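You operate a simulated robot arm through the tools that you are given. There is no shell and no other tool.

The job below is to be done with a simulated robot arm. You get a single attempt, and the scene is never put back.

JOB
The bar has tripped: unplug its heaviest load and bring it back on.
Fine: bar switch off first; the plug with the most amps goes in the grey cup; reset the breaker, then switch on.

Only the result counts: the job must be done as asked and must still hold three seconds after the hand-in. Knocking over, shifting, dropping, spilling or breaking anything else fails it.

ROBOT AND FRAMES
A 7-joint arm with a two-finger parallel gripper, fixed in place. Base frame: the origin is at the foot of the arm, x ahead of it, y to its left, z up. Lengths are in m, angles in rad, forces in N, time in s.
Its first joint turns from -2.897 to 2.897 rad. Payload 3.43 kg.
The TCP is the grasp point between the finger pads, 0.034 m short of the fingertips. In the tool frame z runs along the fingers and y along their closing line. The gripper opens to 0.128 m. The fingers are 0.024 m wide and 0.012 m thick; the gripper's body (0.048 by 0.13 m) begins 0.096 m behind the TCP.
Orientation is that of the tool frame in the base frame, as [roll, pitch, yaw] about the fixed x, y, z axes, in that order (R = Rz(yaw) Ry(pitch) Rx(roll)). With the fingers straight down and closing along the base's y, the tool's x points along the base's -x, its y along +y and its z along -z.

CONTROLS
- The arm moves only by the tool move_arm. Its argument "moves" is a list of rows, each a list of 3 entries, a list of its own where there are three numbers: the shift along the base's x, y, z in units of 40 mm (1.0 is 40 mm), then the turn, a rotation vector about the base's x, y, z in units of 8 degrees (1.0 is 8 degrees), then the closure, from 0 (fully open) to 1 (shut). In form: [[[tx, ty, tz], [ax, ay, az], jaw], ...]. A call has 1 to 20 rows; each row shifts and turns the commanded pose from where the row before left it. A call with a number of a shift or a turn outside -1 to 1 is refused whole. A row lasts 0.2 s, in which the tool goes at most 0.05 m and 0.15 rad; a call with a longer step from one row to the next is refused whole, and so is a gripper value outside its range. A pose out of reach is approached as far as the arm can. The call stops where the force on the tool passes 50 N (or 10 N more than at its start, if that is more) or the arm is blocked; 0.2 s more then pass. The fingers move at their own pace (about 0.153 m/s each) and stop on an object; they squeeze with about 42 N. The grip force told is the motor's: it shows also when the fingers shut on nothing. Time passes only in rows, and 0.2 s behind the last, so rows that do not move let the fingers close. The reply holds the time, the measured pose of the TCP, the force on the tool along the base axes, the opening and the grip force, in the units named above and with some noise, with the torque about the TCP (base axes, N m) and any sound that the robot's microphone picked up, and new pictures: "show" is both (left out), scene, wrist or none.
- Cameras (640 x 400 px; columns grow to the right, rows downward): "scene" is fixed at [0.041, 0.495, 1.4796]; the picture's right is [-0.02, -1.00, 0.00], its down [-0.57, 0.01, -0.82] and it looks along [0.82, -0.02, -0.57] (base axes); focal length 332 px, centre (320, 200). "wrist" rides on the gripper at [0.076, -0.011, -0.16] in the tool frame; the picture's right is [0.15, 0.99, 0.00], its down [-0.88, 0.13, -0.46] and it looks along [-0.45, 0.07, 0.89] (tool axes); focal length 234 px, centre (320, 200). There is no depth. A picture from a camera that has moved, and an enlarged one, comes with that camera's place and axes in the base frame and with its lens. The place of the scene camera against the robot may be out by one fixed shift of up to 0.018 m in any direction.
- inspect(camera, box): a new picture of the part [left, top, right, bottom] of that camera's present view, enlarged. The clock stands still meanwhile.
- sign_off(): hands the job in; it is judged then, once.

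Places have to be worked out from the pictures, the camera data and where the tool is seen. Open the gripper and draw the arm clear of the work before you hand the job in, unless the task says otherwise.

The tools are called as name(argument=value, ...) on one line, values as JSON. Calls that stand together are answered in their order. move_arm: Moves the arm, as the interface text tells. Its arguments: {"type":"object","properties":{"moves":{"type":"array"},"show":{"type":"string","enum":["both","scene","wrist","none"]}},"required":["moves"]} The other tools are called the same way: inspect (camera, box) takes an enlarged picture of a part of a camera's view; sign_off () hands the job in.

At the start:

```text
clock: 0.0
tcp_pos: [0.5403, 0.3867, 1.2392]
tcp_rot: [3.14, -0.001, 3.141]
contact_force: [0.3, 0.2, -1.0]
moment: [0.03, 0.01, -0.01]
finger_gap: 0.1282
grasp_force: 0.0
```

scene: 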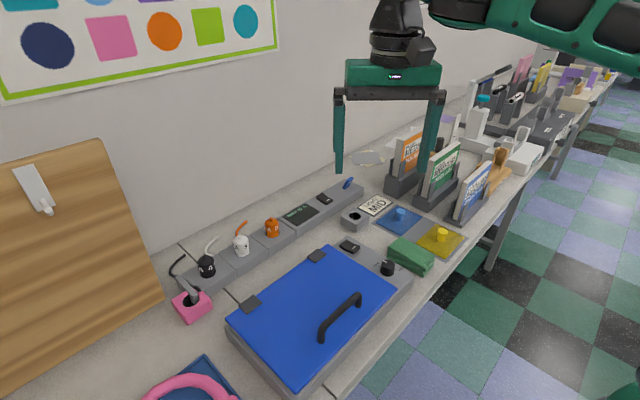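
wrist: 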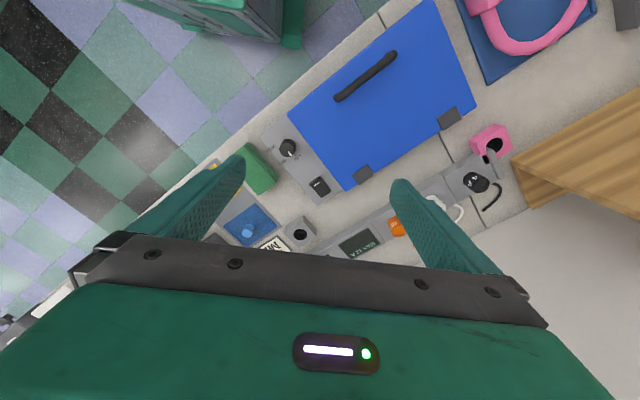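

The bar seems to run along the wall with black, white and orange plugs, a display, a rocker and a blue part. I'll enlarge these parts before moving.

inspect(camera="scene", box=[160, 160, 400, 310])

inspect(camera="scene", box=[260, 165, 380, 240])

inspect(camera="scene", box=[165, 215, 295, 325])

inspect(camera="wrist", box=[240, 120, 520, 270])

```text
2.67 times, centred on (280, 235) of scene
camera zoom: at [0.041, 0.495, 1.4796], right [-0.02, -1.0, 0.0], down [-0.57, 0.01, -0.82], along [0.82, -0.02, -0.57], focal length 886 px, centre (427, 107)
```

zoom: 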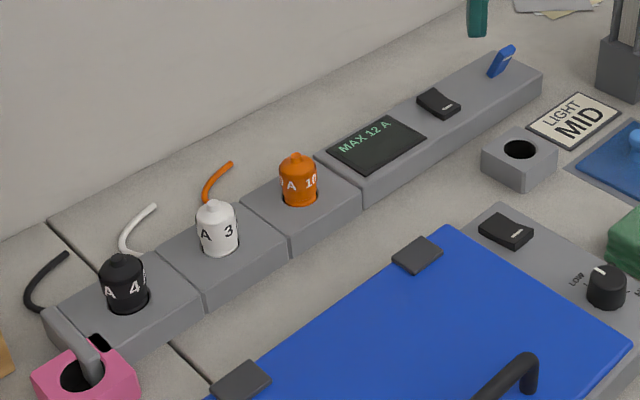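

```text
5.33 times, centred on (320, 202) of scene
camera zoom: at [0.041, 0.495, 1.4796], right [-0.02, -1.0, 0.0], down [-0.57, 0.01, -0.82], along [0.82, -0.02, -0.57], focal length 1772 px, centre (320, 187)
```

zoom: 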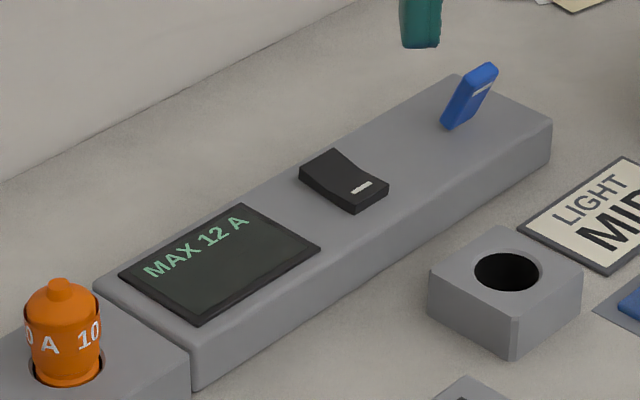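

```text
3.64 times, centred on (230, 270) of scene
camera zoom: at [0.041, 0.495, 1.4796], right [-0.02, -1.0, 0.0], down [-0.57, 0.01, -0.82], along [0.82, -0.02, -0.57], focal length 1208 px, centre (647, -54)
```

zoom: 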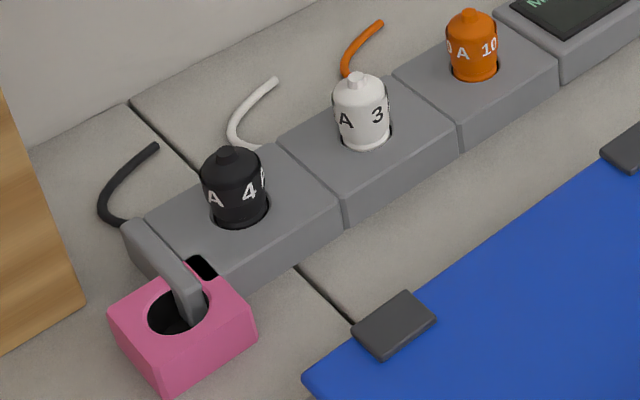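

```text
2.29 times, centred on (380, 195) of wrist
camera zoom: at [0.4645, 0.3772, 1.3996], right [-0.15, 0.99, 0.0], down [0.88, 0.13, 0.45], along [0.45, 0.07, -0.89], focal length 535 px, centre (183, 211)
```

zoom: 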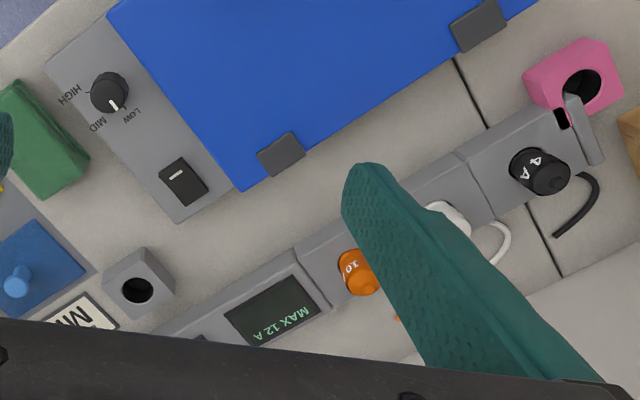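

The plugs read 4 A (black), 3 A (white) and 10 A (orange), so orange is the heaviest. The bar also has a black rocker and a blue breaker lever. I'll shift the wrist camera sideways to triangulate places.

move_arm(moves=[[[0, 1, 0], [0, 0, 0], 0], [[0, 1, 0], [0, 0, 0], 0], [[0, 1, 0], [0, 0, 0], 0], [[0, 1, 0], [0, 0, 0], 0], [[0, 0, 0], [0, 0, 0], 0]], show="both")

```text
clock: 1.2
tcp_pos: [0.5239, 0.5482, 1.2467]
tcp_rot: [3.14, 0.009, -3.141]
contact_force: [-1.1, -0.4, 0.0]
moment: [0.0, 0.03, -0.01]
finger_gap: 0.1281
grasp_force: 0.1
camera wrist: at [0.4477, 0.5384, 1.4053], right [-0.15, 0.99, 0.0], down [0.88, 0.13, 0.46], along [0.46, 0.07, -0.89], focal length 234 px, centre (320, 200)
```

scene: 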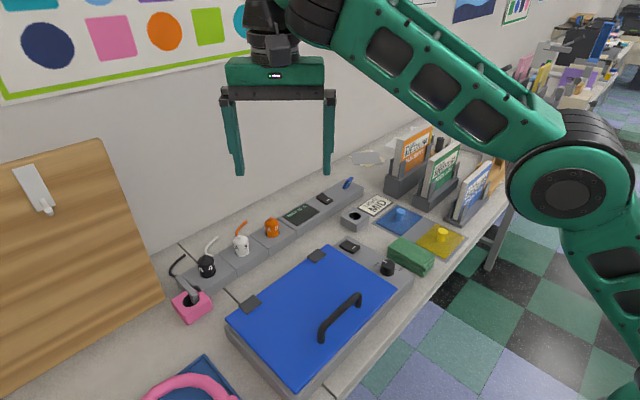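
wrist: 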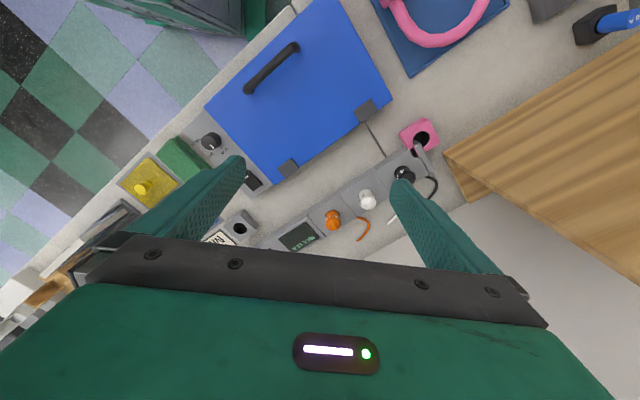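

Triangulated the orange plug near (0.765, 0.620, 0.894); the lever and rocker look to be further along the bar, near the limit of reach. I'll go forward and down (still about 0.2 m above everything) for a closer view.

move_arm(moves=[[[1, -0.2, -0.6], [0, 0, 0], 0], [[1, -0.2, -0.6], [0, 0, 0], 0], [[1, -0.2, -0.6], [0, 0, 0], 0], [[1, -0.2, -0.6], [0, 0, 0], 0], [[1, -0.2, -0.6], [0, 0, 0], 0], [[0, 0, 0], [0, 0, 0], 0]], show="both")

```text
clock: 2.6
tcp_pos: [0.7249, 0.5089, 1.1254]
tcp_rot: [3.14, 0.011, 3.141]
contact_force: [-0.1, -0.5, 0.7]
moment: [0.02, -0.06, 0.01]
finger_gap: 0.1283
grasp_force: 0.1
camera wrist: at [0.6477, 0.4985, 1.2851], right [-0.15, 0.99, 0.0], down [0.88, 0.13, 0.46], along [0.46, 0.07, -0.89], focal length 234 px, centre (320, 200)
```

scene: 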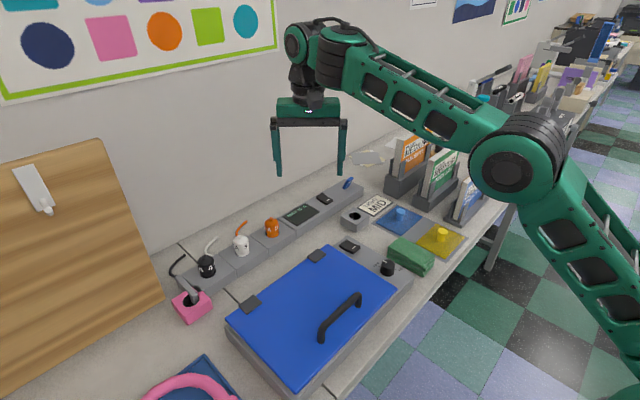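
wrist: 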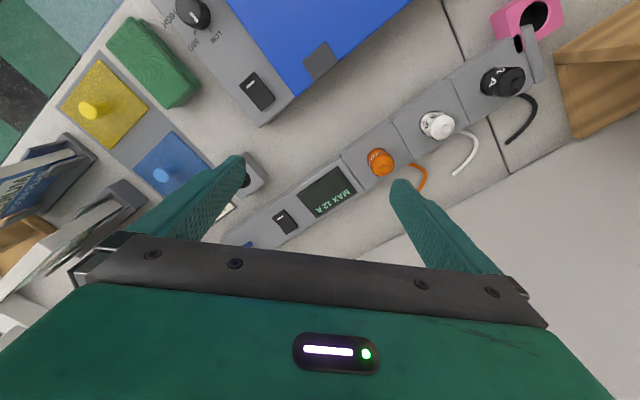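

The bar is now seen from above. I'll enlarge it to measure the plug, display, rocker and lever.

inspect(camera="wrist", box=[220, 140, 420, 265])

inspect(camera="wrist", box=[340, 60, 560, 197])

inspect(camera="scene", box=[290, 165, 370, 215])

```text
3.20 times, centred on (320, 202) of wrist
camera zoom: at [0.6477, 0.4985, 1.2851], right [-0.15, 0.99, 0.0], down [0.88, 0.13, 0.46], along [0.46, 0.07, -0.89], focal length 749 px, centre (320, 192)
```

zoom: 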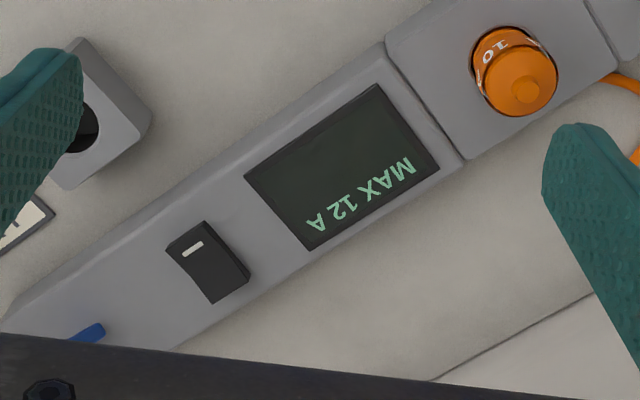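

```text
2.91 times, centred on (450, 128) of wrist
camera zoom: at [0.6477, 0.4985, 1.2851], right [-0.15, 0.99, 0.0], down [0.88, 0.13, 0.46], along [0.46, 0.07, -0.89], focal length 681 px, centre (-58, 408)
```

zoom: 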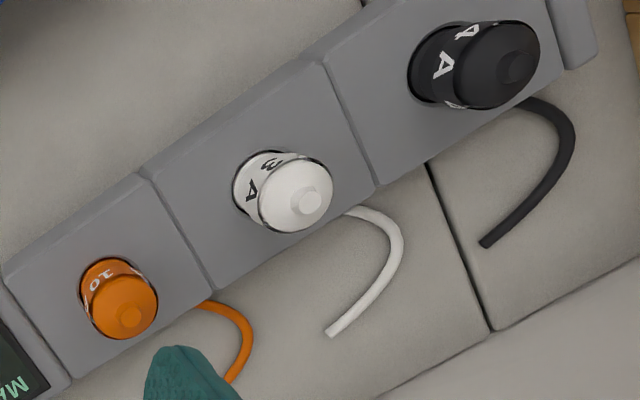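

```text
8.00 times, centred on (330, 190) of scene
camera zoom: at [0.041, 0.495, 1.4796], right [-0.02, -1.0, 0.0], down [-0.57, 0.01, -0.82], along [0.82, -0.02, -0.57], focal length 2658 px, centre (240, 280)
```

zoom: 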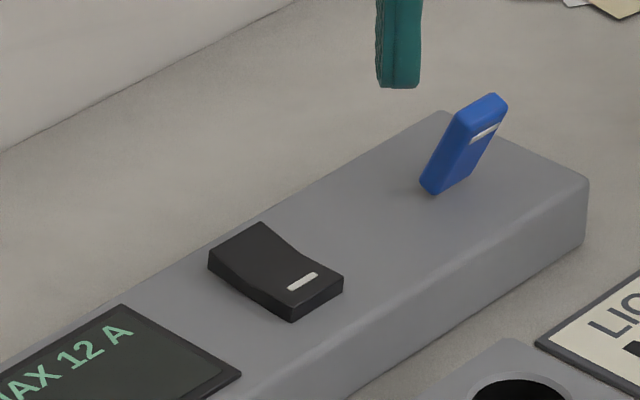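

The bar runs at roughly -45° in the base frame: orange plug about (0.763, 0.621), display (0.836, 0.540), rocker near (0.925, 0.466), lever near (0.986, 0.39). I'll move towards the lever end, staying high, to see which way the rocker and lever stand.

move_arm(moves=[[[0.78, -0.8, -0.37], [0, 0, 0], 0], [[0.78, -0.8, -0.37], [0, 0, 0], 0], [[0.78, -0.8, -0.37], [0, 0, 0], 0], [[0.78, -0.8, -0.37], [0, 0, 0], 0], [[0, 0, 0], [0, 0, 0], 0]], show="both")

inspect(camera="wrist", box=[240, 130, 440, 255])

```text
clock: 3.8
tcp_pos: [0.8473, 0.379, 1.0664]
tcp_rot: [3.139, 0.01, 3.141]
contact_force: [0.3, -0.7, 0.9]
moment: [0.02, 0.03, -0.01]
finger_gap: 0.1281
grasp_force: 0.1
camera wrist: at [0.772, 0.3691, 1.2257], right [-0.15, 0.99, 0.0], down [0.88, 0.13, 0.46], along [0.46, 0.07, -0.89], focal length 234 px, centre (320, 200)
```

scene: 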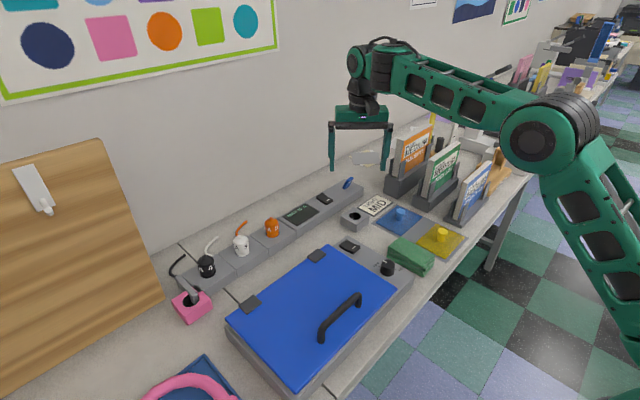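
wrist: 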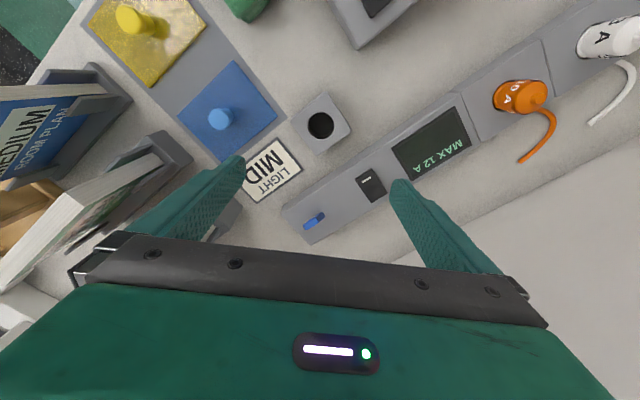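

```text
3.20 times, centred on (340, 192) of wrist
camera zoom: at [0.772, 0.3691, 1.2257], right [-0.15, 0.99, 0.0], down [0.88, 0.13, 0.46], along [0.46, 0.07, -0.89], focal length 749 px, centre (256, 224)
```

zoom: 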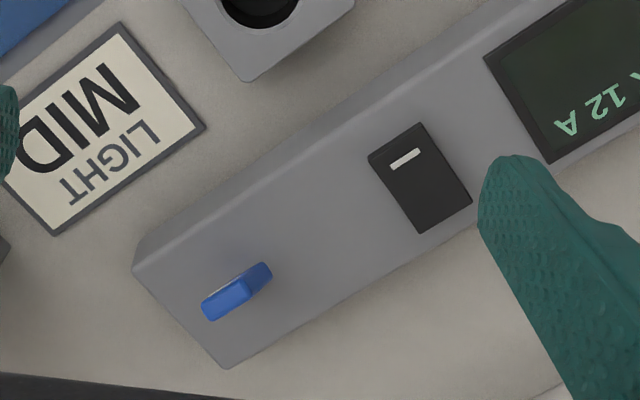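

Triangulation from the two closest views puts the rocker at about (0.905, 0.469, 0.899). I'll enlarge the lever and rocker further to see how they stand.

inspect(camera="wrist", box=[290, 195, 340, 235])

inspect(camera="wrist", box=[345, 160, 395, 205])

inspect(camera="scene", box=[335, 172, 365, 192])

inspect(camera="scene", box=[310, 188, 340, 208])

```text
10.00 times, centred on (315, 215) of wrist
camera zoom: at [0.772, 0.3691, 1.2257], right [-0.15, 0.99, 0.0], down [0.88, 0.13, 0.46], along [0.46, 0.07, -0.89], focal length 2342 px, centre (370, 50)
```

zoom: 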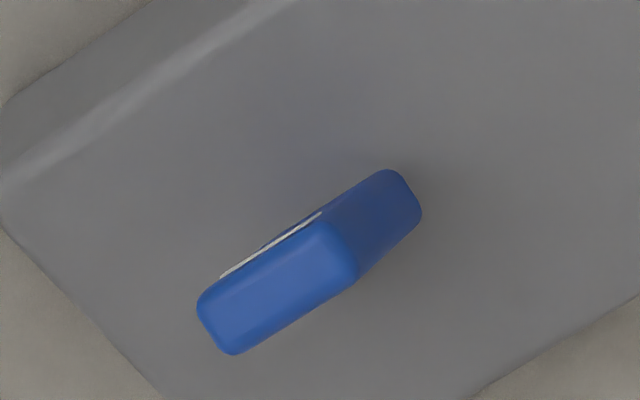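

```text
8.89 times, centred on (370, 182) of wrist
camera zoom: at [0.772, 0.3691, 1.2257], right [-0.15, 0.99, 0.0], down [0.88, 0.13, 0.46], along [0.46, 0.07, -0.89], focal length 2082 px, centre (-124, 356)
```

zoom: 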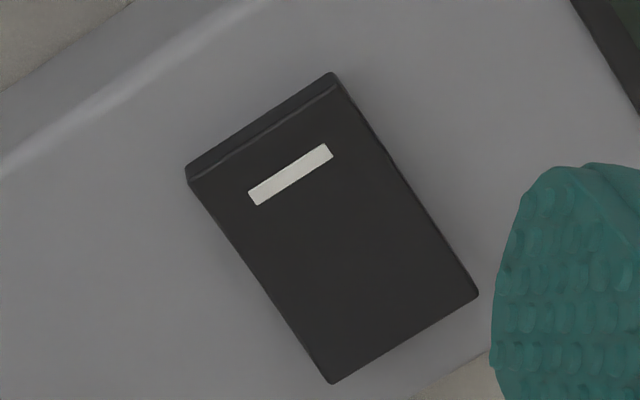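

```text
16.00 times, centred on (350, 182) of scene
camera zoom: at [0.041, 0.495, 1.4796], right [-0.02, -1.0, 0.0], down [-0.57, 0.01, -0.82], along [0.82, -0.02, -0.57], focal length 5316 px, centre (-160, 488)
```

zoom: 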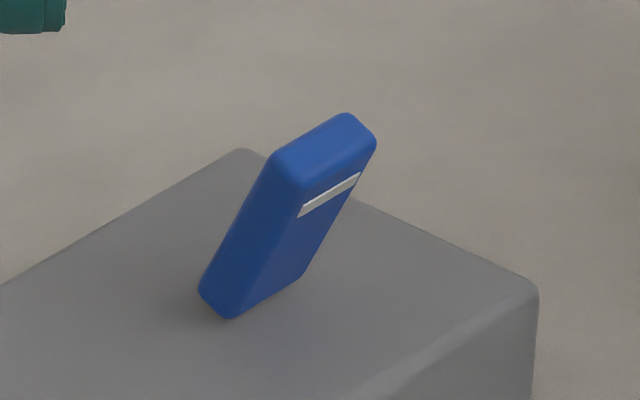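

```text
16.00 times, centred on (325, 198) of scene
camera zoom: at [0.041, 0.495, 1.4796], right [-0.02, -1.0, 0.0], down [-0.57, 0.01, -0.82], along [0.82, -0.02, -0.57], focal length 5316 px, centre (240, 232)
```

zoom: 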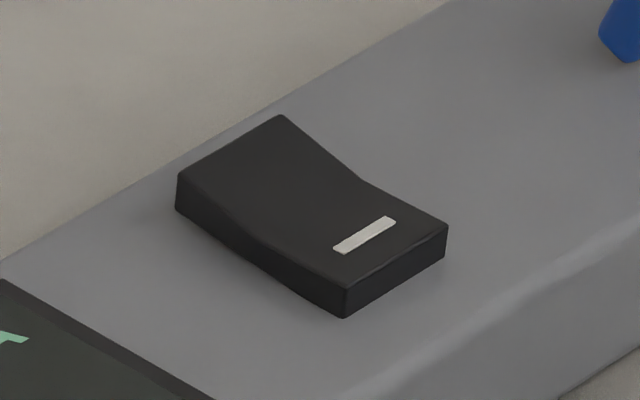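

The rocker's marked front half lies flat (pressed, i.e. ON) and its wall-side half stands raised, so OFF is a press on the wall-side half. The blue paddle leans about 20° towards the robot. I'll shut the fingers, yaw 45° to line up with the bar and tilt the fingers outward for reach, staying high.

move_arm(moves=[[[0.15, 0.3, 0], [0, 0, 0.94], 0.5], [[0.15, 0.3, 0], [0, 0, 0.94], 1], [[0.15, 0.3, 0], [0, 0, 0.94], 1], [[0.15, 0.3, 0], [0, 0, 0.94], 1], [[0.15, 0.3, 0], [0, 0, 0.94], 1], [[0.15, 0.3, 0], [0, 0, 0.94], 1], [[0, 0, 0], [0.53, -0.53, 0], 1], [[0, 0, 0], [0.53, -0.53, 0], 1], [[0, 0, 0], [0.53, -0.53, 0], 1], [[0, 0, 0], [0.53, -0.53, 0], 1], [[0, 0, 0], [0, 0, 0], 1]], show="both")

```text
clock: 5.2
tcp_pos: [0.8605, 0.4491, 1.0787]
tcp_rot: [-3.137, 0.031, -2.402]
contact_force: [0.0, -0.1, 1.0]
moment: [0.0, 0.05, -0.03]
finger_gap: 0.0
grasp_force: 33.4
out of reach, approached as far as the arm can: row 5, 6
stopped in row 6: the force on the tool passed its limit at 174 N (the readings are from after the stop); the commanded pose is now the measured one
camera wrist: at [0.8093, 0.3893, 1.2368], right [-0.77, 0.63, -0.01], down [0.55, 0.68, 0.48], along [0.31, 0.37, -0.88], focal length 234 px, centre (320, 200)
```

scene: 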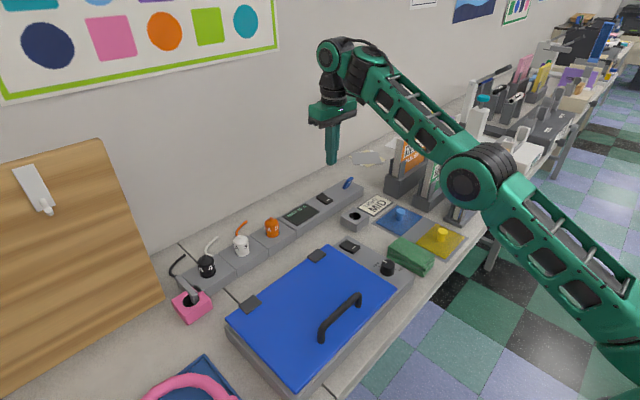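
wrist: 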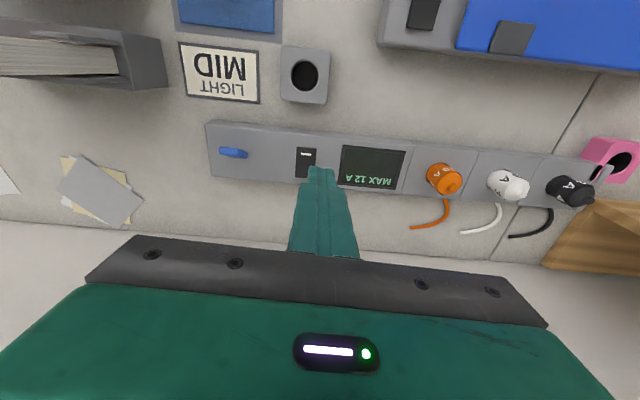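

The arm ran to its reach limit with the tool upright (no contact seen; everything is in place). Tilting the fingers outward brings the wrist inward, so I'll do that now at this spot.

move_arm(moves=[[[-0.2, -0.2, 0], [0.53, -0.53, 0], 1], [[-0.2, -0.2, 0], [0.53, -0.53, 0], 1], [[0, 0, 0], [0.53, -0.53, 0], 1], [[0, 0, 0], [0.53, -0.53, 0], 1], [[0, 0, 0], [0, 0, 0], 1]], show="both")

```text
clock: 6.4
tcp_pos: [0.8435, 0.4313, 1.0752]
tcp_rot: [3.125, 0.452, -2.406]
contact_force: [0.2, -0.1, -0.2]
moment: [-0.01, -0.01, 0.02]
finger_gap: 0.0
grasp_force: 32.6
camera wrist: at [0.7503, 0.3293, 1.1849], right [-0.77, 0.64, -0.05], down [0.36, 0.49, 0.8], along [0.53, 0.59, -0.6], focal length 234 px, centre (320, 200)
```

scene: 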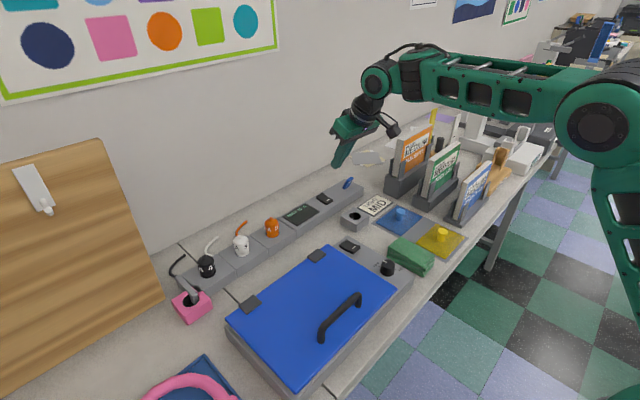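
wrist: 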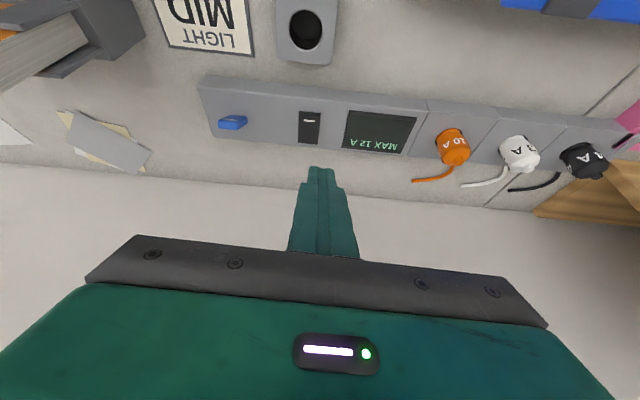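

The tilted pose is stable and gives a clear view along the front of the bar. I'll enlarge the rocker and lever here for positions.

inspect(camera="wrist", box=[190, 60, 350, 160])

inspect(camera="wrist", box=[330, 80, 490, 180])

```text
4.00 times, centred on (270, 110) of wrist
camera zoom: at [0.7503, 0.3293, 1.1849], right [-0.77, 0.64, -0.05], down [0.36, 0.49, 0.8], along [0.53, 0.59, -0.6], focal length 937 px, centre (520, 560)
```

zoom: 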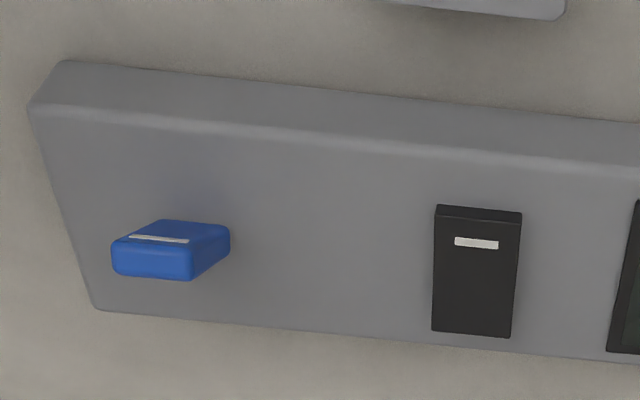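

```text
4.00 times, centred on (410, 130) of wrist
camera zoom: at [0.7503, 0.3293, 1.1849], right [-0.77, 0.64, -0.05], down [0.36, 0.49, 0.8], along [0.53, 0.59, -0.6], focal length 937 px, centre (-40, 480)
```

zoom: 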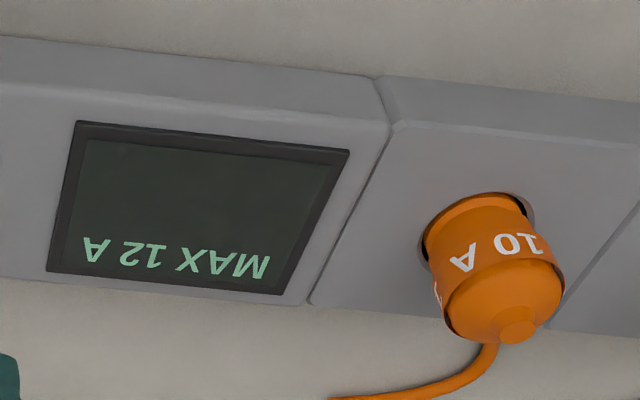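

The rocker is consistently at (0.9045, 0.468), top about 0.899. I'll bring the shut fingertips to hover about 30 mm over its wall-side half.

move_arm(moves=[[[0.59, 0.38, -0.8], [0, 0, 0], 1], [[0.59, 0.38, -0.8], [0, 0, 0], 1], [[0.59, 0.38, -0.8], [0, 0, 0], 1], [[0, 0, 0], [0, 0, 0], 1]], show="both")

inspect(camera="wrist", box=[220, 80, 420, 205])

inspect(camera="scene", box=[290, 165, 370, 215])

```text
clock: 7.4
tcp_pos: [0.9126, 0.4771, 0.9788]
tcp_rot: [3.127, 0.449, -2.408]
contact_force: [0.5, 0.6, -0.4]
moment: [-0.01, -0.02, -0.04]
finger_gap: 0.0
grasp_force: 32.8
camera wrist: at [0.8207, 0.3764, 1.089], right [-0.77, 0.64, -0.05], down [0.36, 0.49, 0.79], along [0.53, 0.59, -0.6], focal length 234 px, centre (320, 200)
```

scene: 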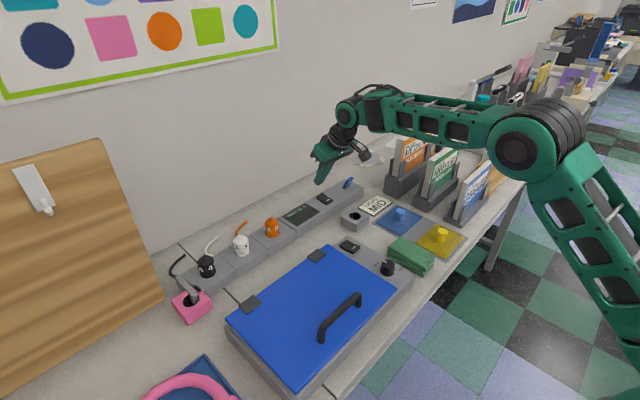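
wrist: 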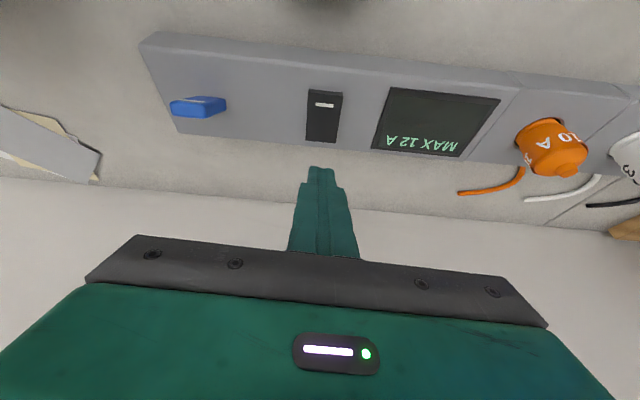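

```text
3.20 times, centred on (320, 142) of wrist
camera zoom: at [0.8207, 0.3764, 1.089], right [-0.77, 0.64, -0.05], down [0.36, 0.49, 0.79], along [0.53, 0.59, -0.6], focal length 749 px, centre (320, 384)
```

zoom: 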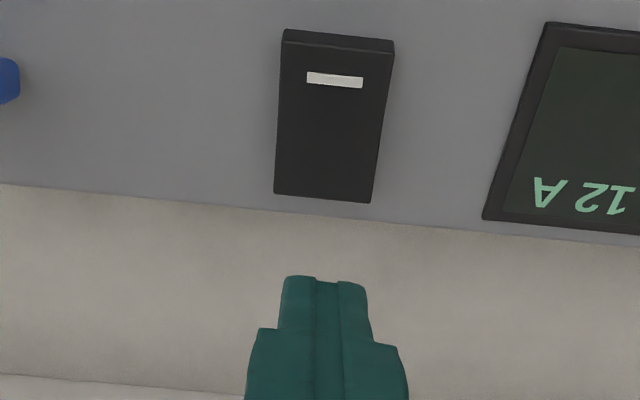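

```text
8.00 times, centred on (330, 190) of scene
camera zoom: at [0.041, 0.495, 1.4796], right [-0.02, -1.0, 0.0], down [-0.57, 0.01, -0.82], along [0.82, -0.02, -0.57], focal length 2658 px, centre (240, 280)
```

zoom: 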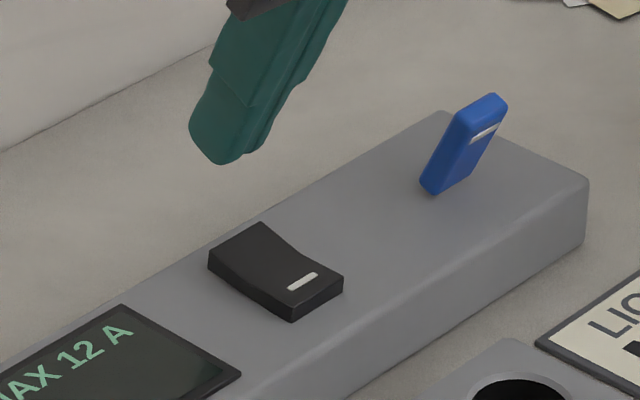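

Reprojection checks out: the tips are over the wall-side half, about 37 mm above it. I'll descend most of the way and then in small steps, watching the force.

move_arm(moves=[[[0, 0, -0.4], [0, 0, 0], 1], [[0, 0, -0.3], [0, 0, 0], 1], [[0, 0, -0.1], [0, 0, 0], 1], [[0, 0, -0.1], [0, 0, 0], 1], [[0, 0, 0], [0, 0, 0], 1]], show="wrist")

inspect(camera="scene", box=[290, 165, 370, 215])

```text
clock: 8.6
tcp_pos: [0.912, 0.477, 0.9428]
tcp_rot: [3.126, 0.448, -2.407]
contact_force: [0.0, 0.2, 0.8]
moment: [0.02, 0.01, 0.0]
finger_gap: 0.0
grasp_force: 32.7
camera wrist: at [0.8205, 0.3757, 1.0531], right [-0.77, 0.64, -0.05], down [0.36, 0.49, 0.79], along [0.53, 0.59, -0.61], focal length 234 px, centre (320, 200)
```

wrist: 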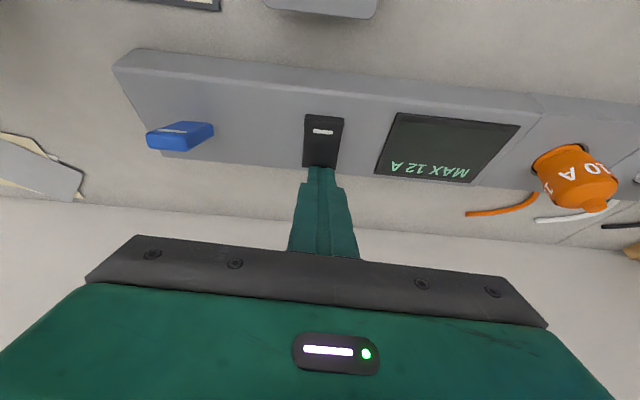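

```text
8.00 times, centred on (330, 190) of scene
camera zoom: at [0.041, 0.495, 1.4796], right [-0.02, -1.0, 0.0], down [-0.57, 0.01, -0.82], along [0.82, -0.02, -0.57], focal length 2658 px, centre (240, 280)
```

zoom: 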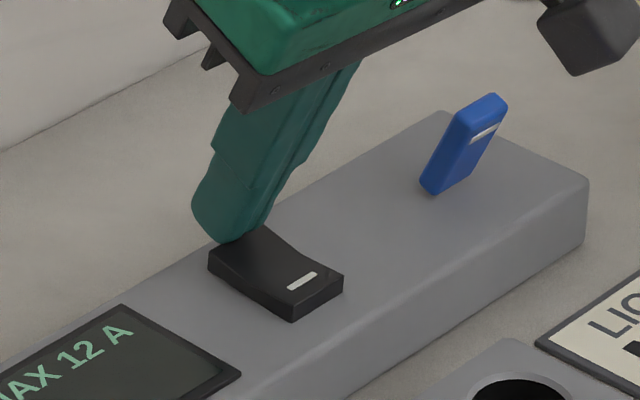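

The tips are just above the back edge of the rocker, not yet touching. I'll check the alignment close up before pressing.

inspect(camera="wrist", box=[280, 105, 380, 185])

inspect(camera="scene", box=[308, 184, 340, 208])

```text
5.00 times, centred on (330, 145) of wrist
camera zoom: at [0.8205, 0.3757, 1.0531], right [-0.77, 0.64, -0.05], down [0.36, 0.49, 0.79], along [0.53, 0.59, -0.61], focal length 1171 px, centre (270, 475)
```

zoom: 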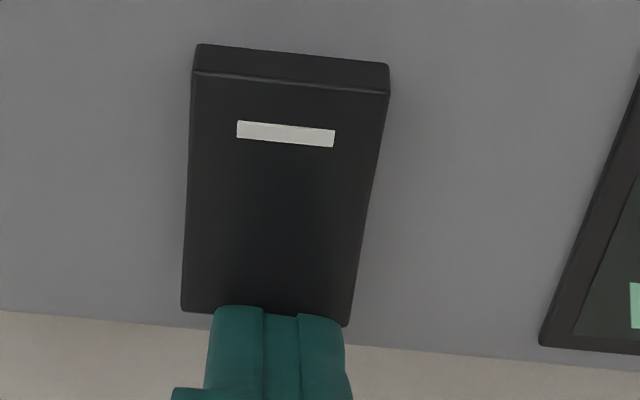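

```text
16.00 times, centred on (324, 196) of scene
camera zoom: at [0.041, 0.495, 1.4796], right [-0.02, -1.0, 0.0], down [-0.57, 0.01, -0.82], along [0.82, -0.02, -0.57], focal length 5316 px, centre (256, 264)
```

zoom: 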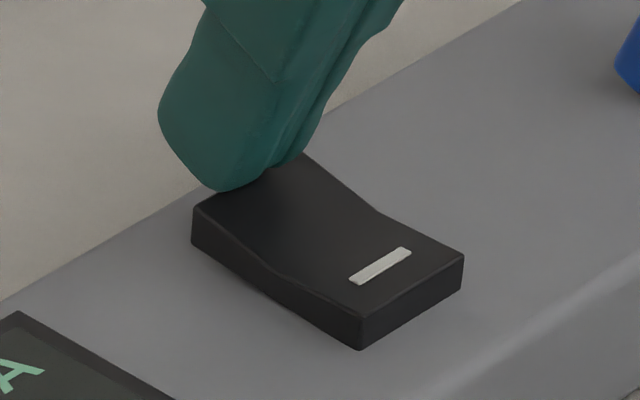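

The tips sit right at the rocker's back edge; I'll shift 6 mm inward onto the raised half and press down in 3–4 mm steps.

move_arm(moves=[[[-0.11, -0.11, 0], [0, 0, 0], 1], [[0, 0, -0.08], [0, 0, 0], 1], [[0, 0, -0.08], [0, 0, 0], 1], [[0, 0, -0.08], [0, 0, 0], 1], [[0, 0, 0], [0, 0, 0], 1]], show="wrist")

inspect(camera="scene", box=[308, 184, 340, 208])

```text
clock: 9.8
tcp_pos: [0.909, 0.4732, 0.939]
tcp_rot: [3.125, 0.459, -2.407]
contact_force: [-2.2, -2.5, 46.6]
moment: [0.01, -0.06, 0.19]
finger_gap: 0.0
grasp_force: 34.0
camera wrist: at [0.8155, 0.3704, 1.0485], right [-0.77, 0.64, -0.05], down [0.35, 0.48, 0.8], along [0.54, 0.59, -0.6], focal length 234 px, centre (320, 200)
```

wrist: 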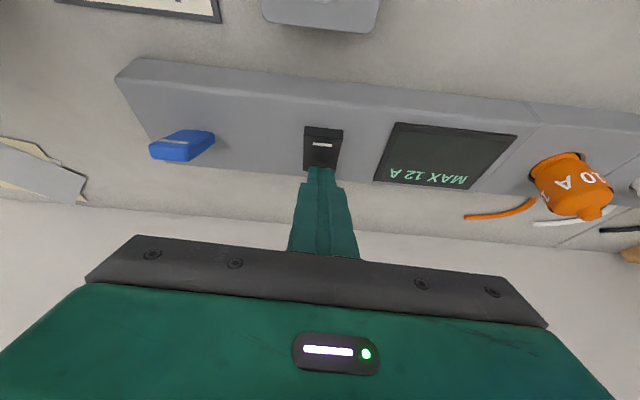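

```text
16.00 times, centred on (324, 196) of scene
camera zoom: at [0.041, 0.495, 1.4796], right [-0.02, -1.0, 0.0], down [-0.57, 0.01, -0.82], along [0.82, -0.02, -0.57], focal length 5316 px, centre (256, 264)
```

zoom: 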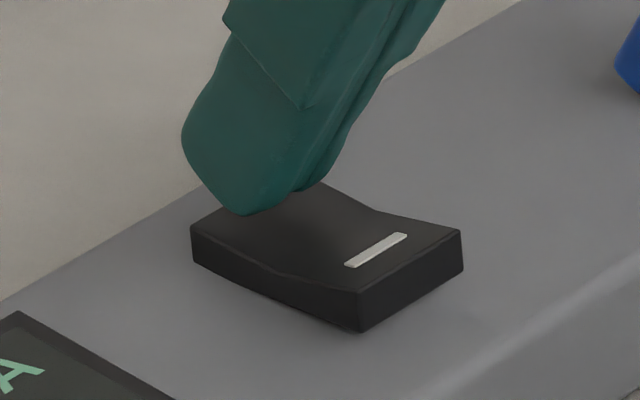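

The rocker rotated: the marked front end has risen, and the press ended against a firm stop at 47 N. I'll lift off and check that it stays.

move_arm(moves=[[[0, 0, 0.3], [0, 0, 0], 1], [[-0.3, -0.3, 0.6], [0, 0, 0], 1], [[-0.3, -0.3, 0.6], [0, 0, 0], 1], [[0, 0, 0], [0, 0, 0], 1]], show="wrist")

inspect(camera="scene", box=[308, 184, 340, 208])

inspect(camera="wrist", box=[260, 60, 480, 197])

```text
clock: 10.8
tcp_pos: [0.8849, 0.4471, 0.9928]
tcp_rot: [3.126, 0.447, -2.409]
contact_force: [0.6, 0.3, -0.4]
moment: [-0.02, 0.01, -0.01]
finger_gap: 0.0001
grasp_force: 33.4
camera wrist: at [0.7925, 0.3461, 1.1034], right [-0.77, 0.64, -0.05], down [0.36, 0.49, 0.79], along [0.53, 0.59, -0.61], focal length 234 px, centre (320, 200)
```

wrist: 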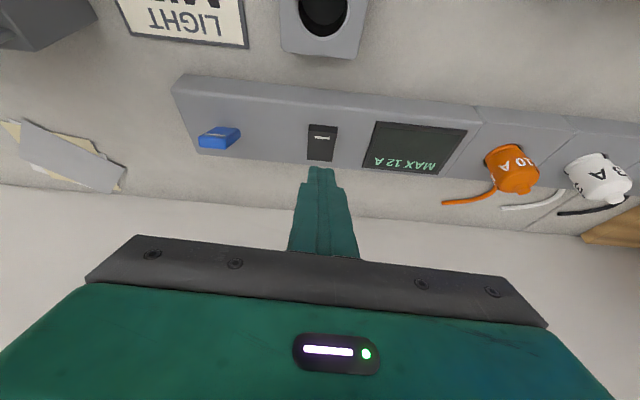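

```text
16.00 times, centred on (324, 196) of scene
camera zoom: at [0.041, 0.495, 1.4796], right [-0.02, -1.0, 0.0], down [-0.57, 0.01, -0.82], along [0.82, -0.02, -0.57], focal length 5316 px, centre (256, 264)
```

zoom: 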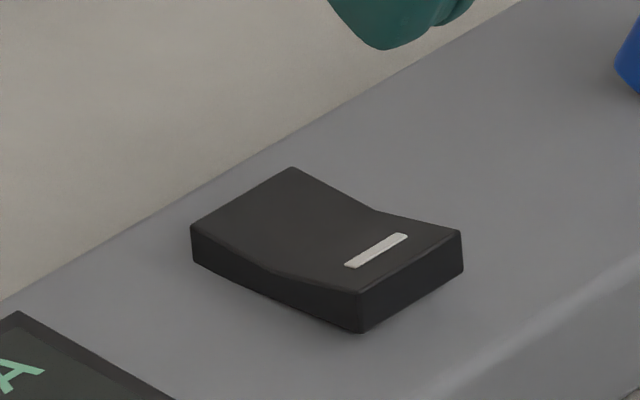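

```text
2.91 times, centred on (370, 128) of wrist
camera zoom: at [0.7925, 0.3461, 1.1034], right [-0.77, 0.64, -0.05], down [0.36, 0.49, 0.79], along [0.53, 0.59, -0.61], focal length 681 px, centre (174, 408)
```

zoom: 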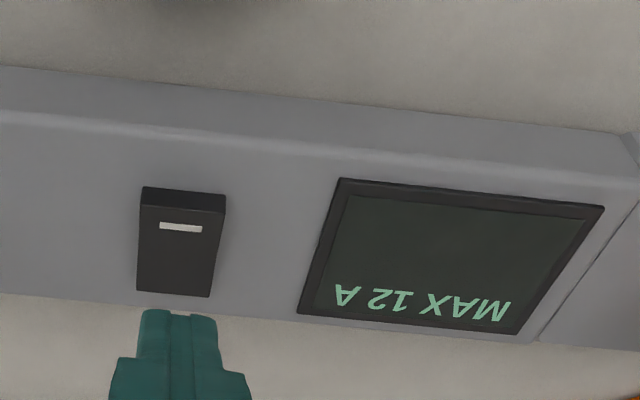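

The rocker now sits mirrored from before (front mark raised, wall half level), so the bar switch is OFF. Next I go to the orange 10 A plug with the fingers half open, closing along the bar, hovering above and a little inward to see it.

move_arm(moves=[[[0, 0, 0.9], [0, 0, 0], 0.42], [[-0.75, 0.75, 0], [0, 0, 0], 0.42], [[-0.75, 0.75, 0], [0, 0, 0], 0.42], [[-0.75, 0.75, 0], [0, 0, 0], 0.42], [[-0.75, 0.75, 0], [0, 0, 0], 0.42], [[-0.75, 0.72, 0], [0, 0, 0], 0.42], [[0, 0, 0], [0, 0, 0], 0.42]], show="both")

inspect(camera="wrist", box=[220, 60, 440, 197])

```text
clock: 12.4
tcp_pos: [0.7339, 0.5968, 1.0291]
tcp_rot: [3.127, 0.45, -2.409]
contact_force: [0.3, -1.0, 0.7]
moment: [0.02, -0.01, -0.03]
finger_gap: 0.0743
grasp_force: 0.0
camera wrist: at [0.6421, 0.4959, 1.1391], right [-0.77, 0.64, -0.05], down [0.36, 0.49, 0.79], along [0.53, 0.59, -0.61], focal length 234 px, centre (320, 200)
```

scene: 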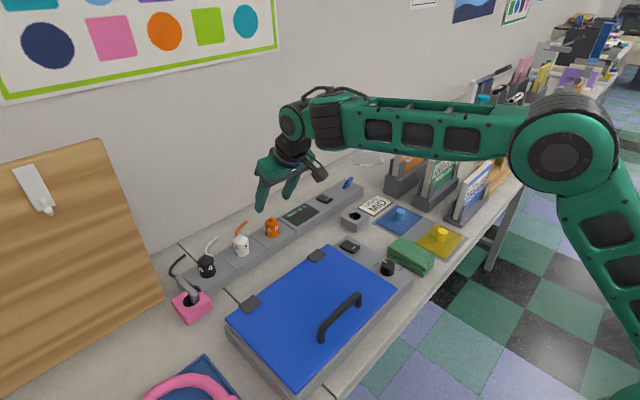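
wrist: 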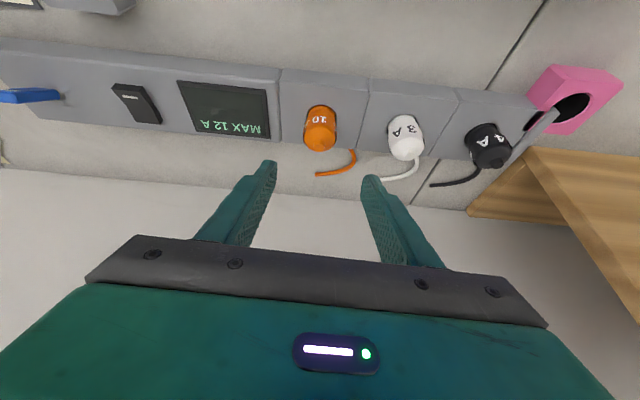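

```text
2.91 times, centred on (330, 128) of wrist
camera zoom: at [0.6421, 0.4959, 1.1391], right [-0.77, 0.64, -0.05], down [0.36, 0.49, 0.79], along [0.53, 0.59, -0.61], focal length 681 px, centre (291, 408)
```

zoom: 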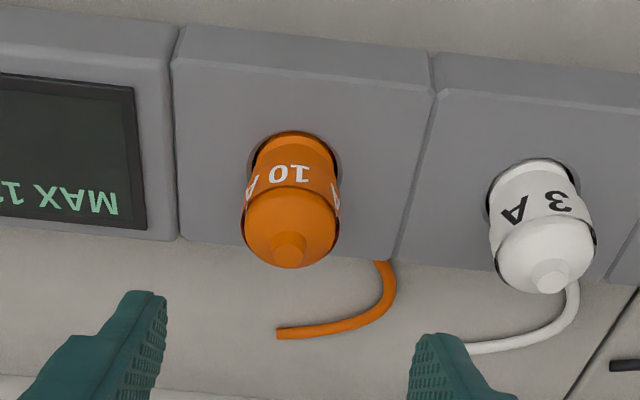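

The knob is at (0.754, 0.614, 0.9415) and the plug's axis is vertical there. I'll ease the tilt to about 14° for a better pad contact and come over the plug.

move_arm(moves=[[[0.1, 0.09, 0], [-0.53, 0.53, 0], 0.42], [[0.16, 0.13, -0.4], [-0.53, 0.53, 0], 0.42], [[0.16, 0.13, -0.6], [0, 0, 0], 0.42], [[0, 0, 0], [0, 0, 0], 0.42]], show="both")

inspect(camera="wrist", box=[220, 90, 440, 227])

inspect(camera="scene", box=[230, 180, 310, 255])

```text
clock: 13.4
tcp_pos: [0.7515, 0.6108, 0.9881]
tcp_rot: [3.136, 0.238, -2.404]
contact_force: [0.1, 0.4, 0.1]
moment: [0.02, 0.02, 0.0]
finger_gap: 0.0742
grasp_force: 0.0
camera wrist: at [0.6779, 0.5283, 1.1254], right [-0.77, 0.64, -0.03], down [0.47, 0.6, 0.65], along [0.43, 0.49, -0.76], focal length 234 px, centre (320, 200)
```

scene: 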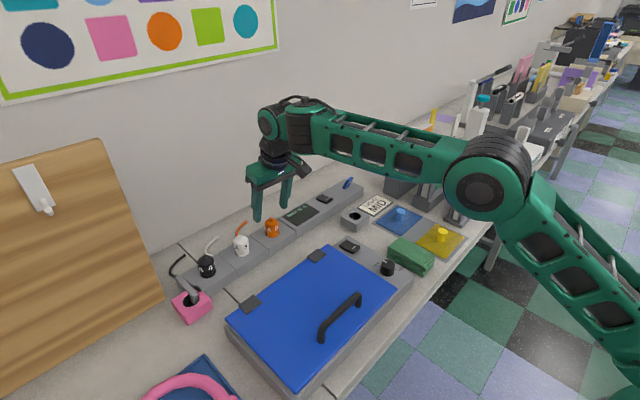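
wrist: 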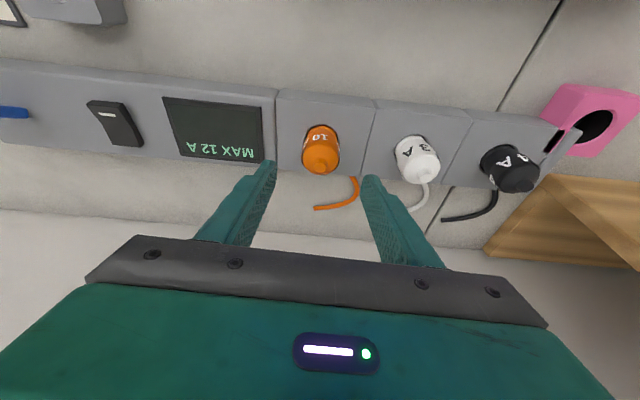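

```text
2.91 times, centred on (330, 158) of wrist
camera zoom: at [0.6779, 0.5283, 1.1254], right [-0.77, 0.64, -0.03], down [0.47, 0.6, 0.65], along [0.43, 0.49, -0.76], focal length 681 px, centre (291, 321)
```

zoom: 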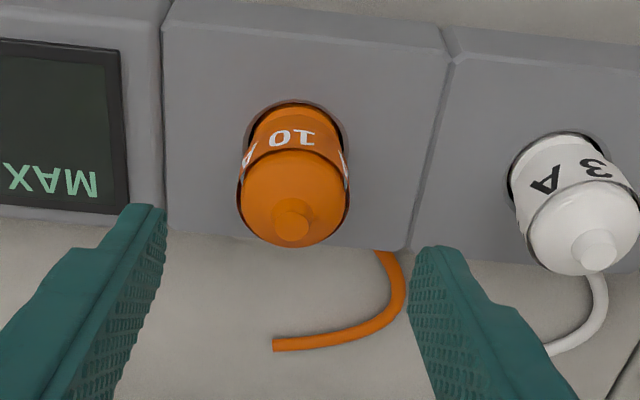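

```text
5.33 times, centred on (270, 218) of scene
camera zoom: at [0.041, 0.495, 1.4796], right [-0.02, -1.0, 0.0], down [-0.57, 0.01, -0.82], along [0.82, -0.02, -0.57], focal length 1772 px, centre (587, 107)
```

zoom: 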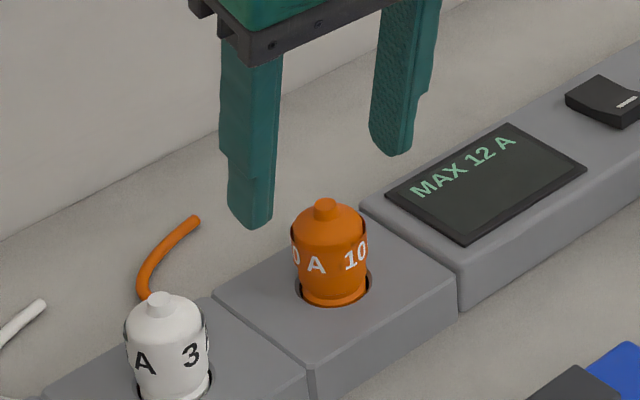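

The plug stays centred between the fingers. I'll lower to TCP z about 0.932 (tips about 8 mm above the bar) and then close on it.

move_arm(moves=[[[0, 0, -0.5], [0, 0, 0], 0.42], [[0, 0, -0.5], [0, 0, 0], 0.42], [[0, 0, -0.4], [0, 0, 0], 0.42], [[0, 0, 0], [0, 0, 0], 0.42]], show="both")

inspect(camera="scene", box=[230, 180, 310, 255])

inspect(camera="wrist", box=[220, 90, 440, 227])

```text
clock: 14.4
tcp_pos: [0.7506, 0.611, 0.9327]
tcp_rot: [3.135, 0.24, -2.404]
contact_force: [-0.3, 0.1, -0.4]
moment: [0.03, 0.01, -0.01]
finger_gap: 0.0744
grasp_force: 0.1
camera wrist: at [0.677, 0.5283, 1.0691], right [-0.77, 0.64, -0.03], down [0.47, 0.6, 0.65], along [0.43, 0.49, -0.76], focal length 234 px, centre (320, 200)
```

scene: 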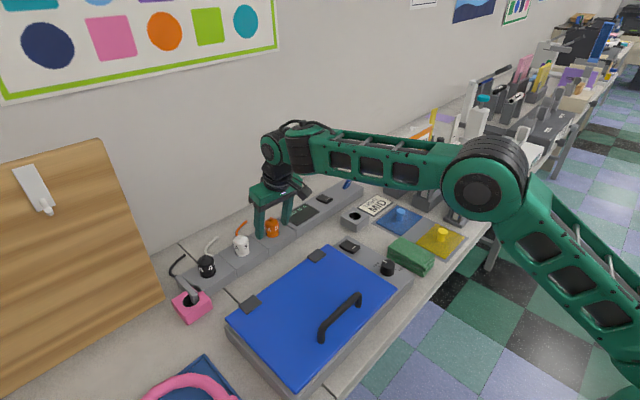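
wrist: 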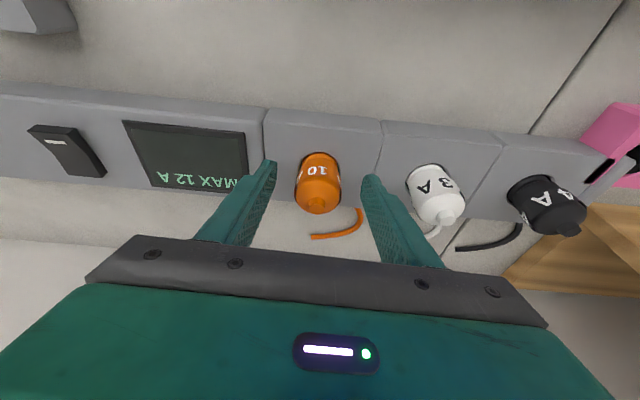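

```text
5.33 times, centred on (270, 218) of scene
camera zoom: at [0.041, 0.495, 1.4796], right [-0.02, -1.0, 0.0], down [-0.57, 0.01, -0.82], along [0.82, -0.02, -0.57], focal length 1772 px, centre (587, 107)
```

zoom: 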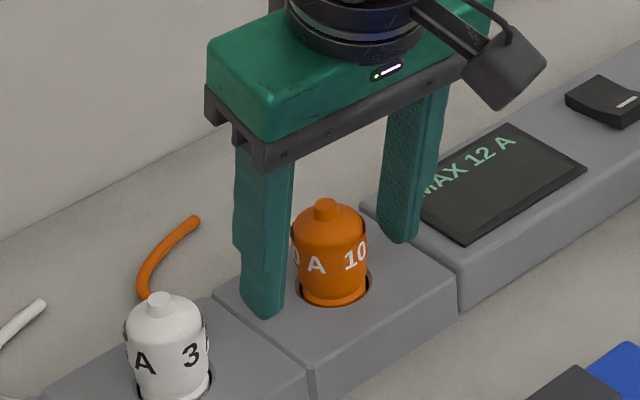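

```text
2.91 times, centred on (330, 158) of wrist
camera zoom: at [0.677, 0.5283, 1.0691], right [-0.77, 0.64, -0.03], down [0.47, 0.6, 0.65], along [0.43, 0.49, -0.76], focal length 681 px, centre (291, 321)
```

zoom: 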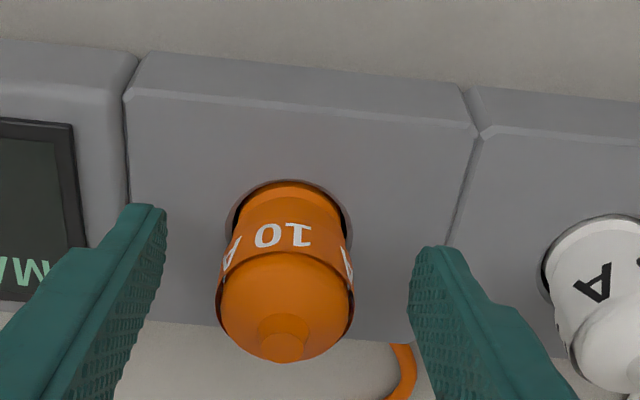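

The fingers straddle the plug centrally with no contact. Closing now.

move_arm(moves=[[[0, 0, 0], [0, 0, 0], 0.65], [[0, 0, 0], [0, 0, 0], 0.75], [[0, 0, 0], [0, 0, 0], 0.9], [[0, 0, 0], [0, 0, 0], 1], [[0, 0, 0], [0, 0, 0], 1]], show="wrist")

inspect(camera="scene", box=[230, 180, 310, 255])

```text
clock: 15.6
tcp_pos: [0.7507, 0.6107, 0.9334]
tcp_rot: [3.137, 0.241, -2.404]
contact_force: [1.8, -1.9, 3.1]
moment: [-0.18, -0.21, -0.01]
finger_gap: 0.0334
grasp_force: 42.2
camera wrist: at [0.6772, 0.5281, 1.0694], right [-0.77, 0.64, -0.03], down [0.47, 0.6, 0.65], along [0.43, 0.49, -0.76], focal length 234 px, centre (320, 200)
```

wrist: 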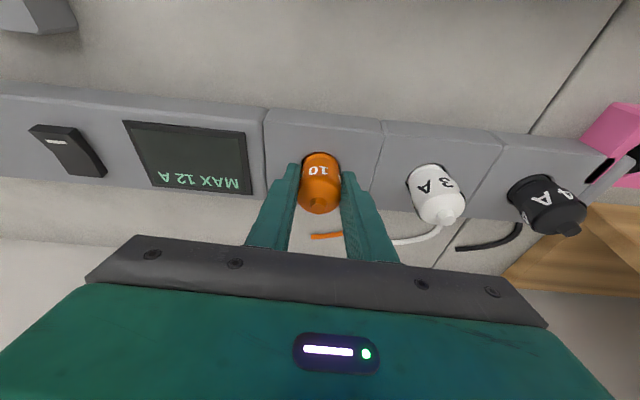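

```text
5.33 times, centred on (270, 218) of scene
camera zoom: at [0.041, 0.495, 1.4796], right [-0.02, -1.0, 0.0], down [-0.57, 0.01, -0.82], along [0.82, -0.02, -0.57], focal length 1772 px, centre (587, 107)
```

zoom: 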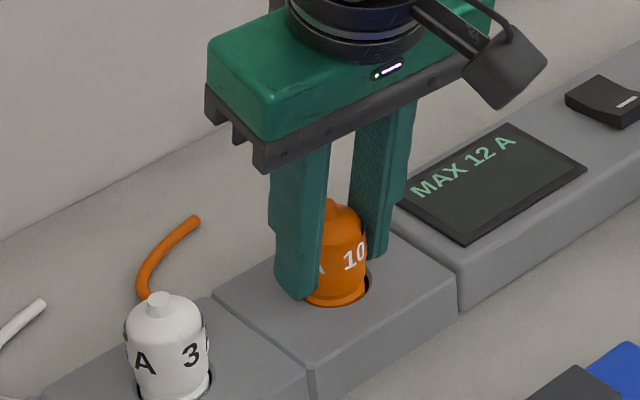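

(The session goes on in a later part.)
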